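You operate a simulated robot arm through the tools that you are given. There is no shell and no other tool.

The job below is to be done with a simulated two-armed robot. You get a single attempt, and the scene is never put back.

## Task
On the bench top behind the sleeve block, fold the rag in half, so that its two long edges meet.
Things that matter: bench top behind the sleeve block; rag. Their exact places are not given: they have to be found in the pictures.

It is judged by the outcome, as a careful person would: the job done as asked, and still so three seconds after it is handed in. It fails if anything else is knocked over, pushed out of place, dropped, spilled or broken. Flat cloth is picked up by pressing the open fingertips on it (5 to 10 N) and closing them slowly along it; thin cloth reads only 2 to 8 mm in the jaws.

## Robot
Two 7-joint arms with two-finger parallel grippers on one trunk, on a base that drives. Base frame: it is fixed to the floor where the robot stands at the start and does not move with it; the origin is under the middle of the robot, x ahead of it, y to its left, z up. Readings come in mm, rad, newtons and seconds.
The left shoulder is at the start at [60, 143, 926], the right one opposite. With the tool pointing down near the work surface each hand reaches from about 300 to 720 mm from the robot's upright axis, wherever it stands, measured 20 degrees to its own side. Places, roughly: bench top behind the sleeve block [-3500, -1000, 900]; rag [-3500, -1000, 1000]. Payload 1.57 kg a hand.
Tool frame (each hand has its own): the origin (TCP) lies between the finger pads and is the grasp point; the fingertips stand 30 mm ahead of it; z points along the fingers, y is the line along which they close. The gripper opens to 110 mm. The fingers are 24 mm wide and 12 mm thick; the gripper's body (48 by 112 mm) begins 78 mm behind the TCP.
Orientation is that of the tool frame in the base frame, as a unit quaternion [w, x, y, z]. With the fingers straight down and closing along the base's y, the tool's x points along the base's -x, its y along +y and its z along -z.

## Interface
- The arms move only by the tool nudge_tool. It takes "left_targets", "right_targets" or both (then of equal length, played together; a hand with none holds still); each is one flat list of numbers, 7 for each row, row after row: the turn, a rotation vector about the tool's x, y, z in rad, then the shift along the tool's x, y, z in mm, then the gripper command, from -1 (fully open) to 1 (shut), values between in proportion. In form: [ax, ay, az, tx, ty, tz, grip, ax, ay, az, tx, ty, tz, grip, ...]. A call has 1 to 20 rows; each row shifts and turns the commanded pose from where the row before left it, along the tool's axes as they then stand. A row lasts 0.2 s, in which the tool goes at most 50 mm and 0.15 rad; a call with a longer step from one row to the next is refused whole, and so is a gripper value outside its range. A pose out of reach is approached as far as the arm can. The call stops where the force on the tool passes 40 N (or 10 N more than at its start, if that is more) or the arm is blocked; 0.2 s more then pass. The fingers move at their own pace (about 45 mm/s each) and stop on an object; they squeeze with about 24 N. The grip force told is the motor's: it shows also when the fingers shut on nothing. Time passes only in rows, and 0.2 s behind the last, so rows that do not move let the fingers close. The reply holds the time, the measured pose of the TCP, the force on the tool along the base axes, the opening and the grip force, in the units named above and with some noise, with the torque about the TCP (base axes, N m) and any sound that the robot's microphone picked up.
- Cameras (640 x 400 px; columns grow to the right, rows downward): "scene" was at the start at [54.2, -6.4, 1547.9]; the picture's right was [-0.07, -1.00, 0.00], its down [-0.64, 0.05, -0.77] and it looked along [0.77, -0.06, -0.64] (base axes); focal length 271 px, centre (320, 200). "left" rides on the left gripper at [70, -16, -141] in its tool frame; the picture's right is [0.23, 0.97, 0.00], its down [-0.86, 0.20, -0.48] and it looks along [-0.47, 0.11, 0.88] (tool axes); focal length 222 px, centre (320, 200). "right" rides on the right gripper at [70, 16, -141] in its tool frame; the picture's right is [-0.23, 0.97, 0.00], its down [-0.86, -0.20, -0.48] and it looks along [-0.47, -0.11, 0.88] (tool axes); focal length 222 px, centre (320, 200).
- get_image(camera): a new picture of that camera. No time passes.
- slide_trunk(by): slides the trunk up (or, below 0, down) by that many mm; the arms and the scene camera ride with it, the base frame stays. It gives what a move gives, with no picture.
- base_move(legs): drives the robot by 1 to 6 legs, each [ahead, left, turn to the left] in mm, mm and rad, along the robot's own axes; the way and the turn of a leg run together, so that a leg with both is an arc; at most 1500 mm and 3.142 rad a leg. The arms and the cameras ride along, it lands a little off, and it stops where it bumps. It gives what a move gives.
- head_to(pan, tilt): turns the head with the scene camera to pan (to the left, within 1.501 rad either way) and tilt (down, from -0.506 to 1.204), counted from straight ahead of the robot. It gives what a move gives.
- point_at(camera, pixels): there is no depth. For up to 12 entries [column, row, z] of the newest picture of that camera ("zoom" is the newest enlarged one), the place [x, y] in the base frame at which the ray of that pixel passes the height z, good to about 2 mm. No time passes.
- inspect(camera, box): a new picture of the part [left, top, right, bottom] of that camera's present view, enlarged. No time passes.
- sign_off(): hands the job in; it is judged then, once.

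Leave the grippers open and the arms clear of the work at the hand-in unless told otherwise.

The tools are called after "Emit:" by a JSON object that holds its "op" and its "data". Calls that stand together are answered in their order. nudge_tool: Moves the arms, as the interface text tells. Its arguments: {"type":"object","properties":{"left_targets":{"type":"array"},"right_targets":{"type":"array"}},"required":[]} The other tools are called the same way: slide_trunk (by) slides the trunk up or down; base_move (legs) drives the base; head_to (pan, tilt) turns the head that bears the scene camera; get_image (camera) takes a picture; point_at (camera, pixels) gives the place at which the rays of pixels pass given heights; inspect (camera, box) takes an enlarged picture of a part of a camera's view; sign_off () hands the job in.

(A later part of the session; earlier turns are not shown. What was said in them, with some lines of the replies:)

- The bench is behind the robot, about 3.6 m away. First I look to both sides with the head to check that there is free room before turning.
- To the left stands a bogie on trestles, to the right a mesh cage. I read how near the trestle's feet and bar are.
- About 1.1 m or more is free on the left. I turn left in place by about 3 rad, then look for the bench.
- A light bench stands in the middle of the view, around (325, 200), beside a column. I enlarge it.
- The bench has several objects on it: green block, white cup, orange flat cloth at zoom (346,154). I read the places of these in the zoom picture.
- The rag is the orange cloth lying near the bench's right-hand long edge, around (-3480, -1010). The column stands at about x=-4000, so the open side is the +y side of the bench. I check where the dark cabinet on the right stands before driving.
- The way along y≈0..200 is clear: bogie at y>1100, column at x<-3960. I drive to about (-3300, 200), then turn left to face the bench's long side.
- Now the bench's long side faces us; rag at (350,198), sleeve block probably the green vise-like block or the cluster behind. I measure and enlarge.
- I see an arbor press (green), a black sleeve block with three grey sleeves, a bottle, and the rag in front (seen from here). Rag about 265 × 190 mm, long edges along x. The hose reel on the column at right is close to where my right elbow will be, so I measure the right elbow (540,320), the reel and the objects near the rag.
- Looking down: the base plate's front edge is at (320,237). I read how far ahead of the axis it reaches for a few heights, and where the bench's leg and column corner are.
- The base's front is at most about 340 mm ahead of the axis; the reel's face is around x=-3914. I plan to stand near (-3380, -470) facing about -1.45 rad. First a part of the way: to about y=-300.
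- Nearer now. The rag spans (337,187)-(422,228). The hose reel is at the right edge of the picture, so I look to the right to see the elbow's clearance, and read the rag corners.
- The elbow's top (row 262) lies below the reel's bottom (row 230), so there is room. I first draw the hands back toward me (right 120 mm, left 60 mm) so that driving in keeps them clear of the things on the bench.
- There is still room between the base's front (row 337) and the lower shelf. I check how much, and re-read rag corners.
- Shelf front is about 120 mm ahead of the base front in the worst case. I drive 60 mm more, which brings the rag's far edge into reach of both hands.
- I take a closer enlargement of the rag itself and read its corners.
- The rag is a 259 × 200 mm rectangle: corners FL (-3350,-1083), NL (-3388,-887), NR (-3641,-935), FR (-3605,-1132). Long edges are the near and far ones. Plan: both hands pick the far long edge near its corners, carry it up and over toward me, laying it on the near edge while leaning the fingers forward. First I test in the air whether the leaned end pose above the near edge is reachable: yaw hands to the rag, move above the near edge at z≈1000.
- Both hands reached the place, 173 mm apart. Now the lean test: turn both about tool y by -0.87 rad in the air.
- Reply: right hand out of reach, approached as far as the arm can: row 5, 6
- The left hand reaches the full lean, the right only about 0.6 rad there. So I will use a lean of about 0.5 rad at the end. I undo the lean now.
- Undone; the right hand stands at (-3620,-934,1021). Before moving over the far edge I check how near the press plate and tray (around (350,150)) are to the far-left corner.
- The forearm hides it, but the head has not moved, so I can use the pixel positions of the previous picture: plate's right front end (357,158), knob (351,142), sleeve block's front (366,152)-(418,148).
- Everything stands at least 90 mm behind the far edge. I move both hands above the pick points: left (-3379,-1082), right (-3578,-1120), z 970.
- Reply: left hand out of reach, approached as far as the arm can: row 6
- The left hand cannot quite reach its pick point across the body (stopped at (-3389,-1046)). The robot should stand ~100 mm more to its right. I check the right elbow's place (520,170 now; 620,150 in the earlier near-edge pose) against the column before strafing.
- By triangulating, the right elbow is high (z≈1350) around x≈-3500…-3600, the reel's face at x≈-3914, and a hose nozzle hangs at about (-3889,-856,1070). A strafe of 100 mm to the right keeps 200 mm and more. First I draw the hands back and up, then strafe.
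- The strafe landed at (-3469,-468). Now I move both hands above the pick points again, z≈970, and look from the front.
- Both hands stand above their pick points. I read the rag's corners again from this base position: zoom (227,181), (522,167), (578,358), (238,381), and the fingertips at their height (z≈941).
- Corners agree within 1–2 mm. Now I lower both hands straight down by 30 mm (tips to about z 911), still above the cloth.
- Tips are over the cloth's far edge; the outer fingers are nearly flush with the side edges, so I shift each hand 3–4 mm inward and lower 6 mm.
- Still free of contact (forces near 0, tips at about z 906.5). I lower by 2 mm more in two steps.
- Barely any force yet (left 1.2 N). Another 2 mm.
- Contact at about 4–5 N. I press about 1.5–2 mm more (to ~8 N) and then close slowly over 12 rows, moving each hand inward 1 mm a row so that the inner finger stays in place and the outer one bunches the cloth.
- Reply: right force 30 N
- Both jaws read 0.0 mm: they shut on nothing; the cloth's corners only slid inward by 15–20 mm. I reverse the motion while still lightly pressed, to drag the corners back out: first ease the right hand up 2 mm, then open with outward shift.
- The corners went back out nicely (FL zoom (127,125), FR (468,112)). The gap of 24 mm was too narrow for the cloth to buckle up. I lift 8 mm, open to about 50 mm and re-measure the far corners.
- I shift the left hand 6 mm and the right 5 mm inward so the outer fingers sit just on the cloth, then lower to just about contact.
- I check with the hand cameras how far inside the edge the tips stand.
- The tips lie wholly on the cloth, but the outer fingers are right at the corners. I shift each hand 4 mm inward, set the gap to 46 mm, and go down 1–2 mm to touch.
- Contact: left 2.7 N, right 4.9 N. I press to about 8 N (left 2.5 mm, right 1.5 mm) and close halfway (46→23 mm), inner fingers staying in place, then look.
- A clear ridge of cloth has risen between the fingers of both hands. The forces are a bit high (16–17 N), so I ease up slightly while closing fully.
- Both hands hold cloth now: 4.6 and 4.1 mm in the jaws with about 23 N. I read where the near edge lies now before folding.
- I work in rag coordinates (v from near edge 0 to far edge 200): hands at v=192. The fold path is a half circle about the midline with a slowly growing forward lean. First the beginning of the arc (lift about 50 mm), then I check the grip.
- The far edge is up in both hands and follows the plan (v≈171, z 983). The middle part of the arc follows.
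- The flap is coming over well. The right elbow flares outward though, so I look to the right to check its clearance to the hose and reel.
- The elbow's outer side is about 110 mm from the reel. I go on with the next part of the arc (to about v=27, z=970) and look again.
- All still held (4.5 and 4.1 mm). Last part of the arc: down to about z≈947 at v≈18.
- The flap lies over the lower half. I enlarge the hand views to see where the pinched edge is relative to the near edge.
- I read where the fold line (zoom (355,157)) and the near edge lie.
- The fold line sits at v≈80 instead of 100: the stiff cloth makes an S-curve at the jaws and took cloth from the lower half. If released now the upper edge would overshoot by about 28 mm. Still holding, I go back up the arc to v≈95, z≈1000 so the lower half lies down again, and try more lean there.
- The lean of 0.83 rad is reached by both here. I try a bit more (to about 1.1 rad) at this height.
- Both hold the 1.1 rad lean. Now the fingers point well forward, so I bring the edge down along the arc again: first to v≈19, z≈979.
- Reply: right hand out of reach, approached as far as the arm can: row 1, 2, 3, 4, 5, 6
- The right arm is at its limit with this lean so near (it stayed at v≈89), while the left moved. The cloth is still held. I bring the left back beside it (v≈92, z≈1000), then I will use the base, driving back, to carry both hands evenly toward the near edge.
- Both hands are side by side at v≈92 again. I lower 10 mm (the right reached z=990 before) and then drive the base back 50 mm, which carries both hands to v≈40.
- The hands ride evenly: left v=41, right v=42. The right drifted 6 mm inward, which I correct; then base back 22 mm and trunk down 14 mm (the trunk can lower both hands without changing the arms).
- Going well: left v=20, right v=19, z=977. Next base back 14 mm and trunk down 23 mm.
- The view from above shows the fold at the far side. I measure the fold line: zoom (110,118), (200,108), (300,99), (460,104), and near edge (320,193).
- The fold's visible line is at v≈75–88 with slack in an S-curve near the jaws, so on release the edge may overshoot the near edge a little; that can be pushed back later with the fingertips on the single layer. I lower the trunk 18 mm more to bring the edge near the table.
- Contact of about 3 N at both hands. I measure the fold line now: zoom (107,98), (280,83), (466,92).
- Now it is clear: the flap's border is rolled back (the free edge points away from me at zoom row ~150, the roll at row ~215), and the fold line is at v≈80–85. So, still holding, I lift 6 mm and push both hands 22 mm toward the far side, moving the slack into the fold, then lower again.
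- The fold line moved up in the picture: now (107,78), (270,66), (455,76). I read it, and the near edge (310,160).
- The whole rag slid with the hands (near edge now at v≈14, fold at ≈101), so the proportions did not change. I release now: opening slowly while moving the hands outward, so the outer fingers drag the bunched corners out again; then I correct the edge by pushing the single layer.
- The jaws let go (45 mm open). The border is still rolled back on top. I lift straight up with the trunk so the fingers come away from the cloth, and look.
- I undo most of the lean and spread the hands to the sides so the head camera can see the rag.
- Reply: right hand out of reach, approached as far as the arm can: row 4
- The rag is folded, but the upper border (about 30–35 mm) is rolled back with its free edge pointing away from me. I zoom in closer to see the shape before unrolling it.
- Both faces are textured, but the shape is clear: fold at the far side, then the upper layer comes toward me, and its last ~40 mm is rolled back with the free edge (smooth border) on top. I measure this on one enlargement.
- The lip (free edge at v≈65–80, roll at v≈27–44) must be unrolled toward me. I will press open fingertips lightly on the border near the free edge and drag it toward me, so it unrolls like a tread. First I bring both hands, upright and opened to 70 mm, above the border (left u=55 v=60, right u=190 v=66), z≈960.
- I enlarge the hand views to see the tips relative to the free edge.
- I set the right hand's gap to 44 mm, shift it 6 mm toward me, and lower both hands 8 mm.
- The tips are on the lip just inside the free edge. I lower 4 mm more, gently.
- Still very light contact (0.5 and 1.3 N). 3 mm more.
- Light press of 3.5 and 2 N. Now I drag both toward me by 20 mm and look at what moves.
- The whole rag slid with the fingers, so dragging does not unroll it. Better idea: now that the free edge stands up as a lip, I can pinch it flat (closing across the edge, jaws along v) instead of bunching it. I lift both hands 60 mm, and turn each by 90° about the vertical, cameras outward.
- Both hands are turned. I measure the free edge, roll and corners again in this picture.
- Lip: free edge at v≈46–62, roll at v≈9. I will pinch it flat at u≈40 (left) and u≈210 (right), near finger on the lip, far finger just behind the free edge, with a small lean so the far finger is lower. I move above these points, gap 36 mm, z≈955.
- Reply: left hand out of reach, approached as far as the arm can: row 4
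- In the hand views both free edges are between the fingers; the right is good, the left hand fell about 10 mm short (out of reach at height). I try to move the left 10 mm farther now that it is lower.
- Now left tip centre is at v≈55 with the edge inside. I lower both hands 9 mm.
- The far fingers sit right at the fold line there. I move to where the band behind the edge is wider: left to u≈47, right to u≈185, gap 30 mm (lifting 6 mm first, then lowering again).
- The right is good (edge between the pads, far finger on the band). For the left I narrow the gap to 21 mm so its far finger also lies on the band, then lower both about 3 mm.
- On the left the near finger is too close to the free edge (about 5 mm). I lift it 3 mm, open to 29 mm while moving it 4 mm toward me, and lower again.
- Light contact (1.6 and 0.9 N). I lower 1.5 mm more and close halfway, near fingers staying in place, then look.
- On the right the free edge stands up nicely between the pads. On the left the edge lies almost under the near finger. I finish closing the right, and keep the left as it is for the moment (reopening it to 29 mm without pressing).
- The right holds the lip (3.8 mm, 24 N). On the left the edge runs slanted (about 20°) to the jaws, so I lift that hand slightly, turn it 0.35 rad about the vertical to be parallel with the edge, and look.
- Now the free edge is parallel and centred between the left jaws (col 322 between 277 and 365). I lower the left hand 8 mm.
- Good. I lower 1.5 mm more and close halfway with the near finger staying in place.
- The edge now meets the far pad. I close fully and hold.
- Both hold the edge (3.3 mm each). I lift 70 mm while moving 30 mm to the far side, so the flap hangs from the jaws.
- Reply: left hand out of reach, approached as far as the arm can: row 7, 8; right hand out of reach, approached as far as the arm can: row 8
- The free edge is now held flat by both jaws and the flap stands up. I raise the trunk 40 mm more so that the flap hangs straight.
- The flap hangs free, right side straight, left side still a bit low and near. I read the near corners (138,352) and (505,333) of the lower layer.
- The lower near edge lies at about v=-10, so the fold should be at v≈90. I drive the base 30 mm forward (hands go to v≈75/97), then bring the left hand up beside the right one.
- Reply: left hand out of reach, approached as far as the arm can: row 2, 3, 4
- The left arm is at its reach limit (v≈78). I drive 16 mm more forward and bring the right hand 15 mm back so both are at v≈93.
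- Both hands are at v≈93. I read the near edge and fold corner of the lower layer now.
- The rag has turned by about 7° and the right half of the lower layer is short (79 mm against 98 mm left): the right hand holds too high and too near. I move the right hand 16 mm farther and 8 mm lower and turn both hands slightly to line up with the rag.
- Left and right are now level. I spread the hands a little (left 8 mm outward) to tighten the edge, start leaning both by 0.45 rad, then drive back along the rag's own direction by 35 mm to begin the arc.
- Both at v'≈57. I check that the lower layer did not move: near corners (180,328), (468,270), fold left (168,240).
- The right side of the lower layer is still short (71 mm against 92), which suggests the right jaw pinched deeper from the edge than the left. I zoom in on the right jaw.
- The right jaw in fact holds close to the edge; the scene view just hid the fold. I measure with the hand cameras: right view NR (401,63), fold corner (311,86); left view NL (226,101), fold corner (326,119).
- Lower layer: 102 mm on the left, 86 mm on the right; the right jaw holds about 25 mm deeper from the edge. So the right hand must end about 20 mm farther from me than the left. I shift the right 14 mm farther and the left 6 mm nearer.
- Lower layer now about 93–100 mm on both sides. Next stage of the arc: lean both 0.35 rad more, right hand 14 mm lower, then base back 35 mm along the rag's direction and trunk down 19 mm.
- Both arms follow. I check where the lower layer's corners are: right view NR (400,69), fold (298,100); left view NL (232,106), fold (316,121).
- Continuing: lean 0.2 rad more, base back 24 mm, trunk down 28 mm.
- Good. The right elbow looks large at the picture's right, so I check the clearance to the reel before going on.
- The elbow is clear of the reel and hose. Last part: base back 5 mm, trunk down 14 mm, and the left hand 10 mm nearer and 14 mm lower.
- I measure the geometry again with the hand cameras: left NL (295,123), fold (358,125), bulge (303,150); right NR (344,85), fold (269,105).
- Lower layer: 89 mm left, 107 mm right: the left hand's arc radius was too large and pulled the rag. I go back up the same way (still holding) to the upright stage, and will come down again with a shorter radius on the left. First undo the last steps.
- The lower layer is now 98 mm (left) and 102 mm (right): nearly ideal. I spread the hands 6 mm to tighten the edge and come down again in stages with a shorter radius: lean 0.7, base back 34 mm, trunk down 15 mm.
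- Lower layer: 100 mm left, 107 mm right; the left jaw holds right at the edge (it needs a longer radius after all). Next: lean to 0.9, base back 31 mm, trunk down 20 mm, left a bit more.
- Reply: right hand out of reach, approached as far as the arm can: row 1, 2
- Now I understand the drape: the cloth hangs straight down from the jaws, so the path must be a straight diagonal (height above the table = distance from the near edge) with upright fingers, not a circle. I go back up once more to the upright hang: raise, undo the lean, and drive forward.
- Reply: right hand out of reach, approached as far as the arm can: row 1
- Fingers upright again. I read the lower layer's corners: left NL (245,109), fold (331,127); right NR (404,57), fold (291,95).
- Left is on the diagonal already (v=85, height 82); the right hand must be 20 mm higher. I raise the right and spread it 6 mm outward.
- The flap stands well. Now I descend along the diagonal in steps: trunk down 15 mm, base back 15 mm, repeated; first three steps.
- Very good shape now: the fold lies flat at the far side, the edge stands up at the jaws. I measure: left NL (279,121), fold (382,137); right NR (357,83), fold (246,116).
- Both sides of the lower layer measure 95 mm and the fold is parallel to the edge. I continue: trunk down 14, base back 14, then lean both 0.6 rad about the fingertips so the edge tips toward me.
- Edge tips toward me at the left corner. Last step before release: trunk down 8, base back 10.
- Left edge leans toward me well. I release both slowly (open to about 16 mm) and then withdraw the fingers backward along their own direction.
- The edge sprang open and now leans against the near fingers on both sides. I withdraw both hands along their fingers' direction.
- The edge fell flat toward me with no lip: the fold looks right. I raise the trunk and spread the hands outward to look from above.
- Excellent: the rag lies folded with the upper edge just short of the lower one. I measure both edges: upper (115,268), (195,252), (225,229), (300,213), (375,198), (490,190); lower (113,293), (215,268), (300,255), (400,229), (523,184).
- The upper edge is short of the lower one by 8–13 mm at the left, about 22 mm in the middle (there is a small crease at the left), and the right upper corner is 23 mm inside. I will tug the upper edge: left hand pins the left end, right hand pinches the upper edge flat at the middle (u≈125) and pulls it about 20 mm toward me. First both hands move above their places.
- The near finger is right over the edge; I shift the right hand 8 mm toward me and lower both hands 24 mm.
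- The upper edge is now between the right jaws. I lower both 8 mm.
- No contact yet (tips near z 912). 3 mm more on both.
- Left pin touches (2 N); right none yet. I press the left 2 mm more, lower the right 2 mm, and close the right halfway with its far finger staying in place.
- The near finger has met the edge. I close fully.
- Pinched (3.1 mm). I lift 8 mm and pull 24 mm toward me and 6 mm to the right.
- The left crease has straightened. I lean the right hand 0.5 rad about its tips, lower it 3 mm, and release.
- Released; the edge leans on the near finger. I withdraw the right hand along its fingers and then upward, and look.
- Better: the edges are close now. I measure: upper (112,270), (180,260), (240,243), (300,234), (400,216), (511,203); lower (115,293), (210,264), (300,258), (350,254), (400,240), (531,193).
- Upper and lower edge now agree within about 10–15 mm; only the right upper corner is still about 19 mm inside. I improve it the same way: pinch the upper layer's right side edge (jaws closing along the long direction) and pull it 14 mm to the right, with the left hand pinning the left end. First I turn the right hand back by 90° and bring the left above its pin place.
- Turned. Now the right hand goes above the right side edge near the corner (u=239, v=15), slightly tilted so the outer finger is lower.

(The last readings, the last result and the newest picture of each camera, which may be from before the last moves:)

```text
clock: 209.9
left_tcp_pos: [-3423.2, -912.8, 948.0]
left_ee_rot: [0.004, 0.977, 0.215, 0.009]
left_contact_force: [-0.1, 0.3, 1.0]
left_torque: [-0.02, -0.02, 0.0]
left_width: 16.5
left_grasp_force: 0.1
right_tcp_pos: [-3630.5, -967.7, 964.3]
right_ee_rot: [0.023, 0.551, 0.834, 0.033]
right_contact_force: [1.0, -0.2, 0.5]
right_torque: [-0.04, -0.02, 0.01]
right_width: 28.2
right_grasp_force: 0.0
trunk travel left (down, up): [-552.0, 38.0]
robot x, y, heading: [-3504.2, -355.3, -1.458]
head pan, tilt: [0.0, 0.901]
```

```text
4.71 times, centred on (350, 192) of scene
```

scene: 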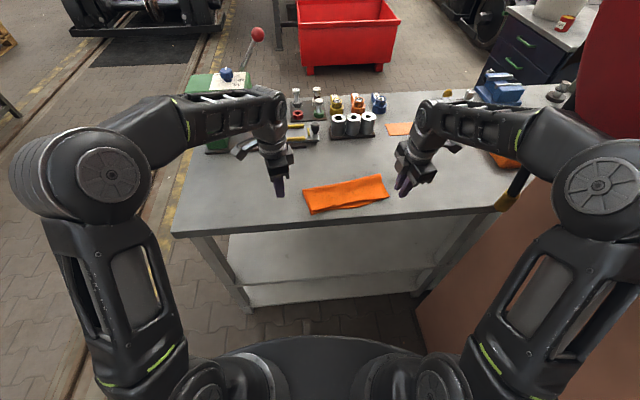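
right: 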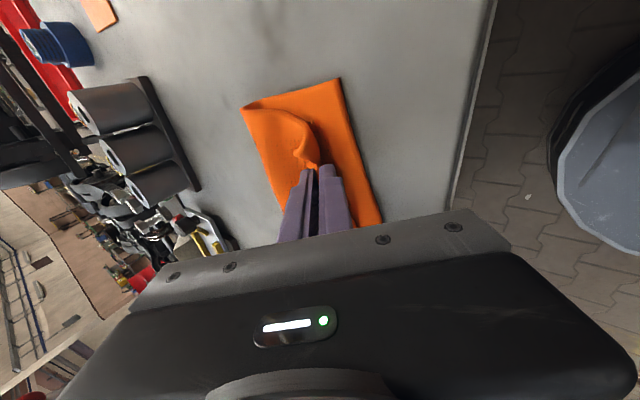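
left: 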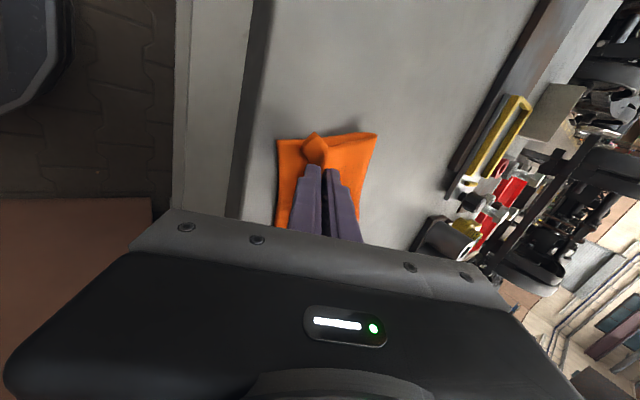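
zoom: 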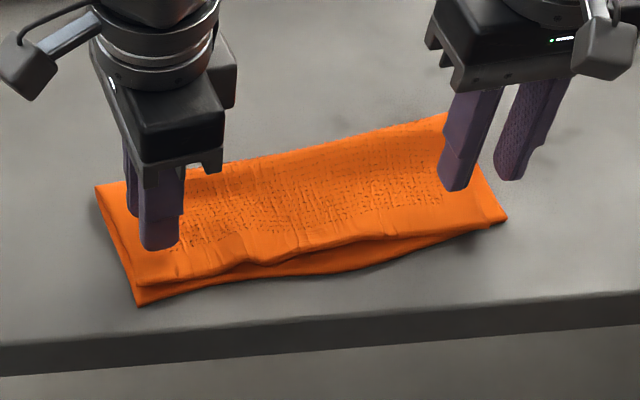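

The upper side edge (col 303) lies between the jaws (287 and 358). I lower the right hand 20 mm and the left to its pin.

Emit:
{"op": "nudge_tool", "data": {"left_targets": [0, 0, 0, 0, 0, 3, 0.7, 0, 0, 0, 0, 0, 3, 0.7, 0, 0, 0, 0, 0, 2, 0.7, 0, 0, 0, 0, 0, 0, 0.7], "right_targets": [0, 0, 0, 0, -1, 8, 0.49, 0, 0, 0, 0, -1, 7, 0.49, 0, 0, 0, 0, 0, 6, 0.49, 0, 0, 0, 0, 0, 0, 0.49]}}

Emit:
{"op": "inspect", "data": {"camera": "right", "box": [200, 60, 440, 240]}}

```text
clock: 210.9
left_tcp_pos: [-3423.0, -913.4, 940.0]
left_ee_rot: [0.004, 0.976, 0.215, 0.009]
left_contact_force: [0.0, 0.0, 0.1]
left_torque: [0.0, -0.01, -0.03]
left_width: 16.4
left_grasp_force: 0.1
right_tcp_pos: [-3630.1, -968.3, 940.4]
right_ee_rot: [0.022, 0.549, 0.835, 0.032]
right_contact_force: [-0.2, -0.4, -0.4]
right_torque: [0.0, 0.02, -0.01]
right_width: 28.1
right_grasp_force: 0.0
trunk travel left (down, up): [-552.0, 38.0]
robot x, y, heading: [-3505.3, -363.3, -1.451]
head pan, tilt: [0.0, 0.901]
```

```text
2.22 times, centred on (320, 150) of right
```

zoom: 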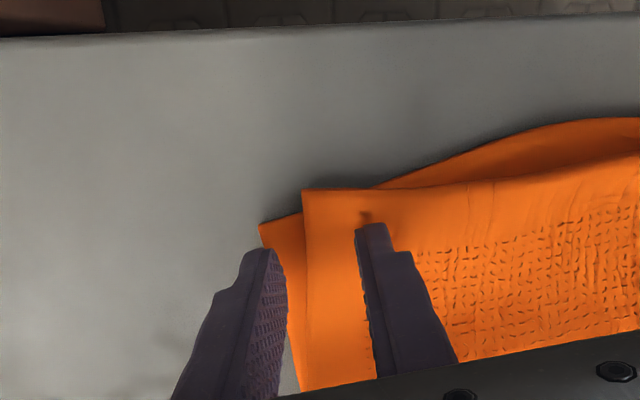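

Nearly touching. Left 3.5 mm and right 2.5 mm more.

Emit:
{"op": "nudge_tool", "data": {"left_targets": [0, 0, 0, 0, 0, 1.5, 0.7, 0, 0, 0, 0, 0, 1, 0.7, 0, 0, 0, 0, 0, 1, 0.7, 0, 0, 0, 0, 0, 0, 0.7], "right_targets": [0, 0, 0, 0, 0, 1, 0.49, 0, 0, 0, 0, 0, 0.8, 0.49, 0, 0, 0, 0, 0, 0.7, 0.49, 0, 0, 0, 0, 0, 0, 0.49]}}

```text
clock: 211.9
left_tcp_pos: [-3423.5, -914.2, 938.4]
left_ee_rot: [0.005, 0.976, 0.216, 0.009]
left_contact_force: [-0.5, 0.7, 4.1]
left_torque: [0.0, -0.02, -0.03]
left_width: 16.6
left_grasp_force: 0.0
right_tcp_pos: [-3631.7, -968.2, 938.9]
right_ee_rot: [0.022, 0.55, 0.835, 0.033]
right_contact_force: [0.4, -0.9, 0.7]
right_torque: [0.03, -0.01, -0.04]
right_width: 28.3
right_grasp_force: 0.0
trunk travel left (down, up): [-552.0, 38.0]
robot x, y, heading: [-3504.5, -355.1, -1.451]
head pan, tilt: [0.0, 0.901]
```

Left pins with 4 N. I lower the right 1 mm more and close it, inner finger staying in place.

Emit:
{"op": "nudge_tool", "data": {"left_targets": [0, 0, 0, 0, 0, 0.5, 0.7, 0, 0, 0, 0, 0, 0, 0.7, 0, 0, 0, 0, 0, 0, 0.7, 0, 0, 0, 0, 0, 0, 0.7, 0, 0, 0, 0, 0, 0, 0.7, 0, 0, 0, 0, 0, 0, 0.7, 0, 0, 0, 0, 0, 0, 0.7], "right_targets": [0, 0, 0, 0, 0, 1, 0.49, 0, 0, 0, 0, 1.4, 0, 0.541, 0, 0, 0, 0, 1.4, 0, 0.592, 0, 0, 0, 0, 1.4, 0, 0.643, 0, 0, 0, 0, 1.4, 0, 0.694, 0, 0, 0, 0, 1.4, 0, 0.745, 0, 0, 0, 0, 1.4, 0, 0.796]}}

Emit:
{"op": "inspect", "data": {"camera": "right", "box": [200, 60, 440, 240]}}

```text
clock: 213.5
left_tcp_pos: [-3423.9, -914.3, 936.9]
left_ee_rot: [0.006, 0.977, 0.215, 0.009]
left_contact_force: [1.2, -0.9, 9.2]
left_torque: [-0.05, 0.02, 0.0]
left_width: 16.4
left_grasp_force: 0.0
right_tcp_pos: [-3623.2, -965.5, 938.4]
right_ee_rot: [0.022, 0.549, 0.835, 0.034]
right_contact_force: [1.0, 0.4, 0.5]
right_torque: [-0.02, -0.02, -0.01]
right_width: 11.1
right_grasp_force: 0.0
trunk travel left (down, up): [-552.0, 38.0]
robot x, y, heading: [-3502.2, -360.1, -1.453]
head pan, tilt: [0.0, 0.901]
```

```text
2.22 times, centred on (320, 150) of right
```

zoom: 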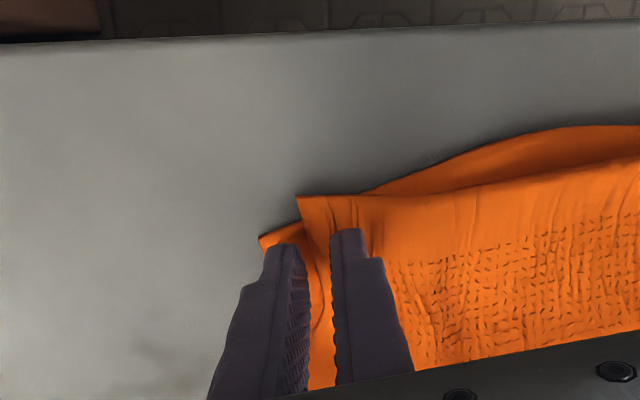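

The side edge rises between the jaws. I close fully.

Emit:
{"op": "nudge_tool", "data": {"left_targets": [0, 0, 0, 0, 0, -0.5, 0.7, 0, 0, 0, 0, 0, 0, 0.7, 0, 0, 0, 0, 0, 0, 0.7, 0, 0, 0, 0, 0, 0, 0.7, 0, 0, 0, 0, 0, 0, 0.7, 0, 0, 0, 0, 0, 0, 0.7], "right_targets": [0, 0, 0, 0, 1.4, 0, 0.847, 0, 0, 0, 0, 1.4, 0, 0.898, 0, 0, 0, 0, 1.4, 0, 0.949, 0, 0, 0, 0, 1, 0, 1, 0, 0, 0, 0, 0, 0, 1, 0, 0, 0, 0, 0, 0, 1]}}

Emit:
{"op": "inspect", "data": {"camera": "right", "box": [200, 60, 440, 240]}}

```text
clock: 214.9
left_tcp_pos: [-3423.9, -914.6, 937.0]
left_ee_rot: [0.005, 0.976, 0.215, 0.009]
left_contact_force: [0.6, -0.7, 9.1]
left_torque: [0.02, -0.02, -0.01]
left_width: 16.3
left_grasp_force: 0.1
right_tcp_pos: [-3616.3, -963.4, 939.9]
right_ee_rot: [0.023, 0.549, 0.835, 0.033]
right_contact_force: [-0.3, 0.5, 0.3]
right_torque: [0.05, 0.01, -0.02]
right_width: 0.0
right_grasp_force: 21.2
trunk travel left (down, up): [-552.0, 38.0]
robot x, y, heading: [-3503.1, -359.9, -1.452]
head pan, tilt: [0.0, 0.901]
```

```text
2.22 times, centred on (320, 150) of right
```

zoom: 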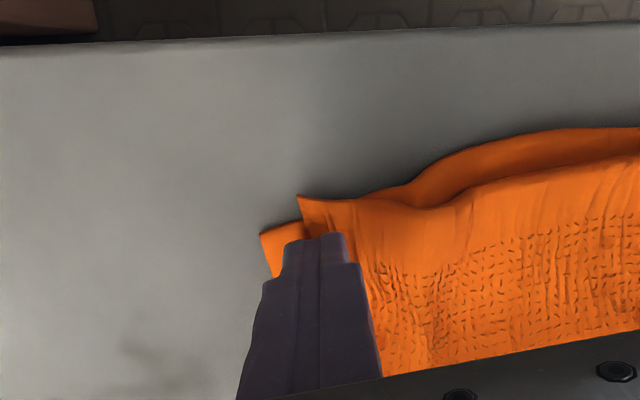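

The jaws closed on nothing (0.0 mm): the edge slipped under. I press 2 mm and reopen while moving outward, so the outer finger drags the upper side edge back outward.

Emit:
{"op": "nudge_tool", "data": {"left_targets": [0, 0, 0, 0, 0, 0, 0.7, 0, 0, 0, 0, 0, 0, 0.7, 0, 0, 0, 0, 0, 0, 0.7, 0, 0, 0, 0, 0, 0, 0.7, 0, 0, 0, 0, 0, 0, 0.7, 0, 0, 0, 0, 0, 0, 0.7, 0, 0, 0, 0, 0, 0, 0.7, 0, 0, 0, 0, 0, 0, 0.7, 0, 0, 0, 0, 0, 0, 0.7, 0, 0, 0, 0, 0, 0, 0.7, 0, 0, 0, 0, 0, 0, 0.7, 0, 0, 0, 0, 0, 0, 0.7], "right_targets": [0, 0, 0, 0, 0, 1, 1, 0, 0, 0, 0, 0, 1, 1, 0, 0, 0, 0, -1.4, 0, 0.949, 0, 0, 0, 0, -1.4, 0, 0.898, 0, 0, 0, 0, -1.4, 0, 0.847, 0, 0, 0, 0, -1.4, 0, 0.796, 0, 0, 0, 0, -1.4, 0, 0.745, 0, 0, 0, 0, -1.4, 0, 0.694, 0, 0, 0, 0, -1.4, 0, 0.643, 0, 0, 0, 0, -1.4, 0, 0.592, 0, 0, 0, 0, -1.4, 0, 0.541, 0, 0, 0, 0, -1.4, 0, 0.49]}}

Emit:
{"op": "inspect", "data": {"camera": "right", "box": [200, 60, 440, 240]}}

Emit:
{"op": "inspect", "data": {"camera": "scene", "box": [290, 150, 410, 235]}}

```text
clock: 217.5
left_tcp_pos: [-3422.9, -914.4, 936.5]
left_ee_rot: [0.005, 0.977, 0.215, 0.009]
left_contact_force: [0.7, -1.2, 7.1]
left_torque: [0.0, -0.01, 0.02]
left_width: 16.2
left_grasp_force: 0.0
right_tcp_pos: [-3631.4, -968.4, 935.8]
right_ee_rot: [0.023, 0.549, 0.835, 0.034]
right_contact_force: [0.3, -0.3, 1.6]
right_torque: [-0.01, -0.08, -0.03]
right_width: 28.5
right_grasp_force: 0.6
trunk travel left (down, up): [-552.0, 38.0]
robot x, y, heading: [-3509.2, -360.3, -1.458]
head pan, tilt: [0.0, 0.901]
```

```text
2.22 times, centred on (320, 150) of right
```

zoom: 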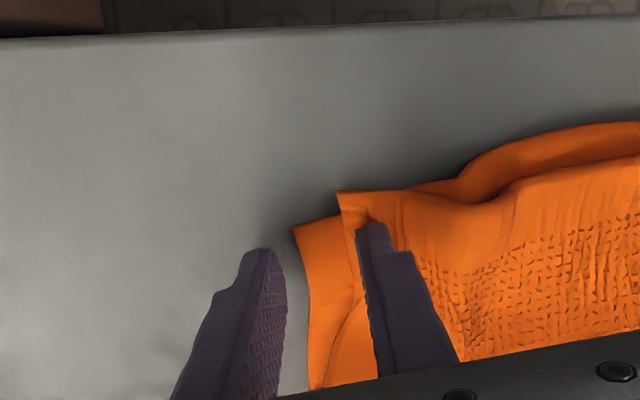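

```text
4.71 times, centred on (350, 192) of scene
```

zoom: 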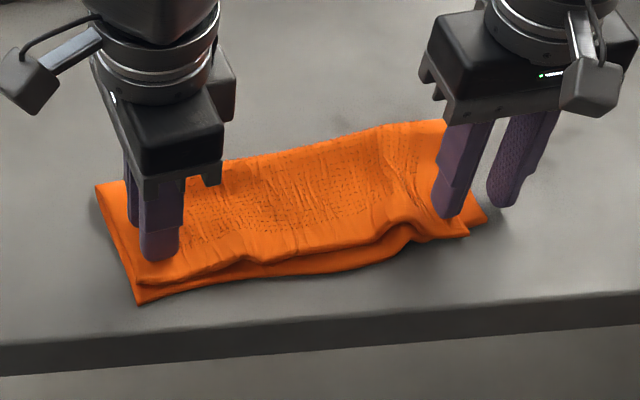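

Both layers at the right end got pushed inward ~14 mm and make a small hump. I place the nearly closed fingers on the right end (u≈205, v≈35) and drag both layers outward again, with the left end pinned.

Emit:
{"op": "nudge_tool", "data": {"left_targets": [0, 0, 0, 0, 0, 0, 0.7, 0, 0, 0, 0, 0, 0, 0.7, 0, 0, 0, 0, 0, 0, 0.7, 0, 0, 0, 0, 0, 0, 0.7, 0, 0, 0, 0, 0, 0, 0.7, 0, 0, 0, 0, 0, 0, 0.7, 0, 0, 0, 0, 0, 0, 0.7], "right_targets": [0.08, 0, 0, 0, 0, -12, 0.49, 0, 0, 0, -7, 10, -4, 0.6, 0, 0, 0, -7, 10, 0, 0.7, 0, 0, 0, -6, 10, 0, 0.7, 0, 0, 0, 0, 0, 6, 0.7, 0, 0, 0, 0, 0, 5, 0.7, 0, 0, 0, 0, 0, 0, 0.7]}}

Emit:
{"op": "inspect", "data": {"camera": "scene", "box": [290, 150, 410, 235]}}

```text
clock: 219.1
left_tcp_pos: [-3422.7, -914.3, 936.8]
left_ee_rot: [0.005, 0.977, 0.215, 0.009]
left_contact_force: [0.1, -0.3, 7.8]
left_torque: [0.05, 0.03, 0.02]
left_width: 16.3
left_grasp_force: 0.2
right_tcp_pos: [-3596.7, -973.3, 938.9]
right_ee_rot: [0.001, 0.55, 0.835, 0.0]
right_contact_force: [0.1, 0.6, 1.6]
right_torque: [0.01, -0.03, 0.01]
right_width: 16.4
right_grasp_force: 0.1
trunk travel left (down, up): [-552.0, 38.0]
robot x, y, heading: [-3503.3, -362.1, -1.452]
head pan, tilt: [0.0, 0.901]
```

```text
4.71 times, centred on (350, 192) of scene
```

zoom: 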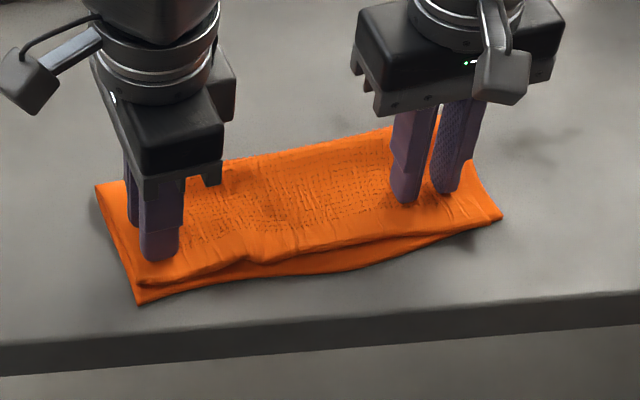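

The cloth sprang back flat by itself as the fingers lifted. I lift both hands now and look.

Emit:
{"op": "nudge_tool", "data": {"left_targets": [0, 0, 0, 0, 0, -15, 0.7, 0, 0, 0, 0, 0, -20, 0.7, 0, 0, 0, 0, 0, -20, 0.7, 0, 0, 0, 25, 0, -15, 0.7, 0, 0, 0, 25, 0, 0, 0.7, 0, 0, 0, 25, 0, 0, 0.7, 0, 0, 0, 25, 0, 0, 0.7], "right_targets": [0, 0, 0, 0, 0, -15, 0.7, 0, 0, 0, 0, 0, -20, 0.7, 0, 0, 0, 0, 0, -20, 0.7, 0, 0, 0, 0, -20, -15, 0.7, 0, 0, 0, 0, -20, 0, 0.7, 0, 0, 0, 0, -20, 0, 0.7, 0, 0, 0, 0, -20, 0, 0.7]}}

Emit:
{"op": "inspect", "data": {"camera": "scene", "box": [290, 160, 410, 235]}}

Emit:
{"op": "get_image", "data": {"camera": "right"}}

```text
clock: 220.7
left_tcp_pos: [-3333.7, -870.3, 1005.7]
left_ee_rot: [0.003, 0.977, 0.215, 0.009]
left_contact_force: [0.0, 0.2, 0.1]
left_torque: [0.01, 0.03, 0.01]
left_width: 16.5
left_grasp_force: 0.0
right_tcp_pos: [-3669.1, -1008.4, 1009.4]
right_ee_rot: [0.001, 0.55, 0.835, 0.001]
right_contact_force: [0.3, -0.5, -0.6]
right_torque: [0.03, -0.02, 0.02]
right_width: 16.4
right_grasp_force: 0.1
trunk travel left (down, up): [-552.0, 38.0]
robot x, y, heading: [-3507.1, -359.9, -1.45]
head pan, tilt: [0.0, 0.901]
```

```text
5.33 times, centred on (350, 198) of scene
```

zoom: 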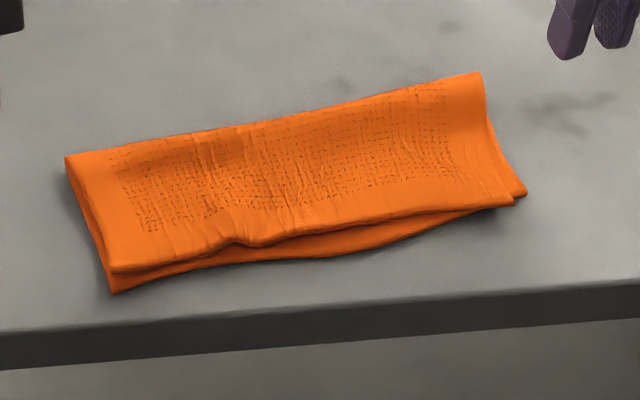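

```text
taken
```

right: 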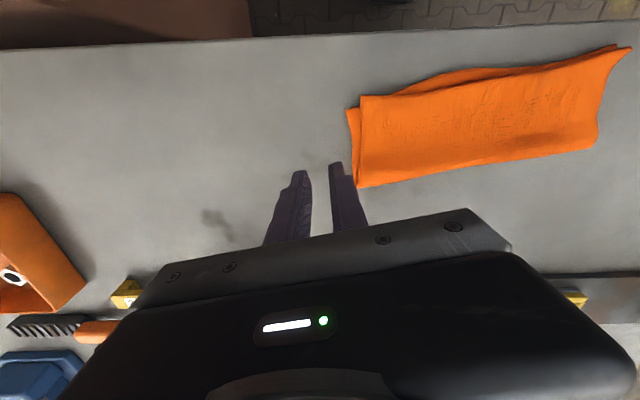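

Now it looks neat, also at the right corner. I measure again: upper (112,270), (240,244), (330,228), (420,214), (513,205); lower (113,293), (215,264), (330,257), (420,236), (527,193); plus the right hand's view.

Emit:
{"op": "point_at", "data": {"camera": "zoom", "pixels": [[112, 270, 910], [240, 244, 910], [330, 228, 910], [420, 214, 910], [513, 205, 908], [113, 293, 903], [215, 264, 903], [330, 257, 903], [370, 249, 903], [420, 236, 903], [527, 193, 903]]}}

Emit:
{"op": "inspect", "data": {"camera": "right", "box": [330, 30, 640, 200]}}

Emit:
{"op": "point_at", "data": {"camera": "right", "pixels": [[347, 108, 903], [361, 97, 909], [357, 187, 908], [596, 146, 908], [629, 45, 905]]}}

```text
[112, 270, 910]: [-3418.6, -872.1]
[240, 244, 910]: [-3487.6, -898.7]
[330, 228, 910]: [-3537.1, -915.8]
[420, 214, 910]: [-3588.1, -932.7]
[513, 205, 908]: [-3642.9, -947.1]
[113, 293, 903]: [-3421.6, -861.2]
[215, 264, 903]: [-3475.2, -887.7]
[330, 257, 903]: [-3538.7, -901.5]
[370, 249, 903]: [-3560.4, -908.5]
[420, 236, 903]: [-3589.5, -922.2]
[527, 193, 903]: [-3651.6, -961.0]
```

```text
2.06 times, centred on (485, 115) of right
```

zoom: 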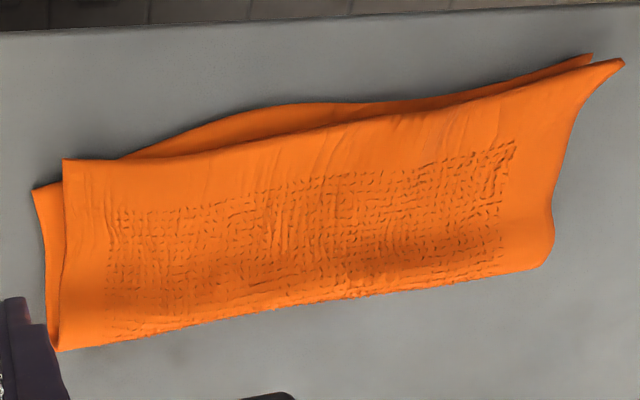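

```text
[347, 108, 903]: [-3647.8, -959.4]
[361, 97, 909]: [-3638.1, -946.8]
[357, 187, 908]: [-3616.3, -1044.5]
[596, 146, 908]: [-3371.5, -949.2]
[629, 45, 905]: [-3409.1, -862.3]
```

The upper and lower long edges now agree within about 10–16 mm all along, corners included, and the cloth lies flat and still. Nothing else was touched. I open the grippers and raise both hands clear of the work.

Emit:
{"op": "nudge_tool", "data": {"left_targets": [0, 0, 0, 0, 0, -20, 0.3, 0, 0, 0, 0, 0, -20, -0.3, 0, 0, 0, 0, 0, -20, -1, 0, 0, 0, 0, 0, 0, -1, 0, 0, 0, 0, 0, 0, -1, 0, 0, 0, 0, 0, 0, -1], "right_targets": [0, 0, 0, 0, 0, -20, 0.3, 0, 0, 0, 0, 0, -20, -0.3, 0, 0, 0, 15, 0, -10, -1, 0, 0, 0, 15, 0, 0, -1, 0, 0, 0, 15, 0, 0, -1, 0, 0, 0, 0, 0, 0, -1]}}

Emit:
{"op": "base_move", "data": {"legs": [[-60, 60, 0], [-200, 0, 0]]}}

Emit:
{"op": "get_image", "data": {"camera": "scene"}}

Emit:
{"op": "head_to", "data": {"pan": 0, "tilt": 0.75}}

Emit:
{"op": "inspect", "data": {"camera": "scene", "box": [240, 130, 440, 260]}}

```text
clock: 222.1
left_tcp_pos: [-3333.2, -871.6, 1066.3]
left_ee_rot: [0.005, 0.977, 0.215, 0.009]
left_contact_force: [-0.4, -0.9, 0.2]
left_torque: [0.02, -0.02, -0.01]
left_width: 109.8
left_grasp_force: 0.2
right_tcp_pos: [-3688.9, -965.7, 1058.7]
right_ee_rot: [0.001, 0.55, 0.835, 0.001]
right_contact_force: [-0.2, -0.6, -0.3]
right_torque: [0.04, -0.01, 0.0]
right_width: 110.1
right_grasp_force: 0.0
trunk travel left (down, up): [-552.0, 38.0]
robot x, y, heading: [-3506.2, -361.5, -1.452]
head pan, tilt: [0.0, 0.901]
```

```text
clock: 224.4
left_tcp_pos: [-3306.2, -605.7, 1067.3]
left_ee_rot: [0.005, 0.977, 0.214, 0.009]
left_contact_force: [0.3, -0.2, 0.6]
left_torque: [0.01, -0.01, 0.01]
left_width: 109.9
left_grasp_force: 0.1
right_tcp_pos: [-3661.7, -699.9, 1059.0]
right_ee_rot: [0.002, 0.551, 0.835, 0.001]
right_contact_force: [-1.0, 0.5, 0.3]
right_torque: [-0.01, 0.04, 0.01]
right_width: 109.8
right_grasp_force: 0.0
trunk travel left (down, up): [-552.0, 38.0]
robot x, y, heading: [-3479.3, -95.7, -1.46]
head pan, tilt: [0.0, 0.901]
```

```text
taken
```

scene: 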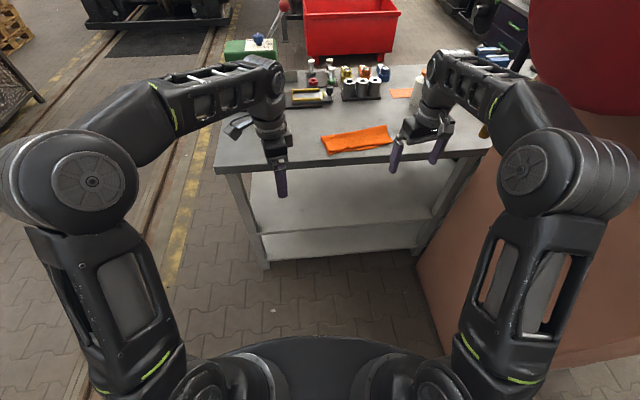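

```text
clock: 225.1
left_tcp_pos: [-3306.6, -607.1, 1066.2]
left_ee_rot: [0.004, 0.977, 0.214, 0.009]
left_contact_force: [-0.1, -0.8, -0.1]
left_torque: [-0.01, -0.01, -0.02]
left_width: 109.9
left_grasp_force: 0.1
right_tcp_pos: [-3661.1, -699.7, 1058.1]
right_ee_rot: [0.002, 0.551, 0.835, 0.0]
right_contact_force: [-0.3, 0.7, -0.1]
right_torque: [0.03, 0.0, -0.01]
right_width: 109.8
right_grasp_force: 0.1
trunk travel left (down, up): [-552.0, 38.0]
robot x, y, heading: [-3478.7, -93.2, -1.454]
head pan, tilt: [0.0, 0.75]
```

```text
3.08 times, centred on (340, 195) of scene
```

zoom: 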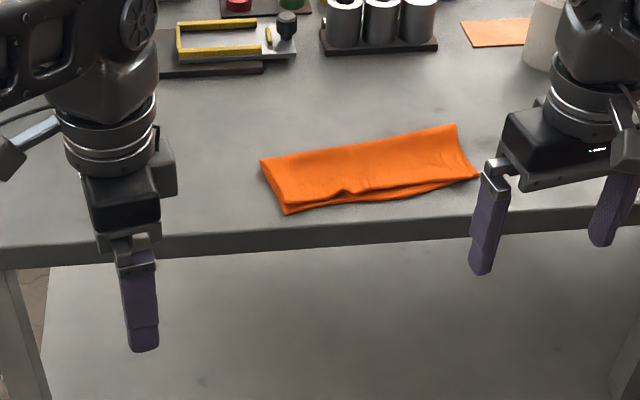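

The rag lies neatly folded in half. Its two long edges lie together on the near side, within about 10–16 mm. The press, tray, sleeve block, bottle and the rest of the bench look undisturbed. The grippers are open and the arms are clear in front of the bench, so I hand the job in.

Emit:
{"op": "sign_off", "data": {}}

```text
The job is handed in.
```

I folded the rag in half on the bench top and handed the job in. Its two long edges lie together on the side nearest where the robot stood, but they don't meet exactly. They are about 10–16 mm apart along most of the length.

- **Fit of the edges:** The left corners are about 11 mm apart and the right corners about 16 mm. In the middle the lower edge sticks out about 14 mm past the upper one.
- **Position:** While being worked, the rag slid a little and turned about 12° from how it lay at first. It is still flat on the bench, with its nearest corner about 40 mm from the front edge.
- **Surroundings:** In the last pictures the press, tray, sleeve block and bottle look undisturbed.
- **Robot:** The grippers are open, and the arms and base are backed clear of the bench.

The first fold left the upper border rolled back. I picked that edge up again and laid it a second time, then pulled its middle toward the lower edge. An attempt to pull the right corner out by pinching it missed. The cloth sprang back flat when released, with that corner slightly closer.
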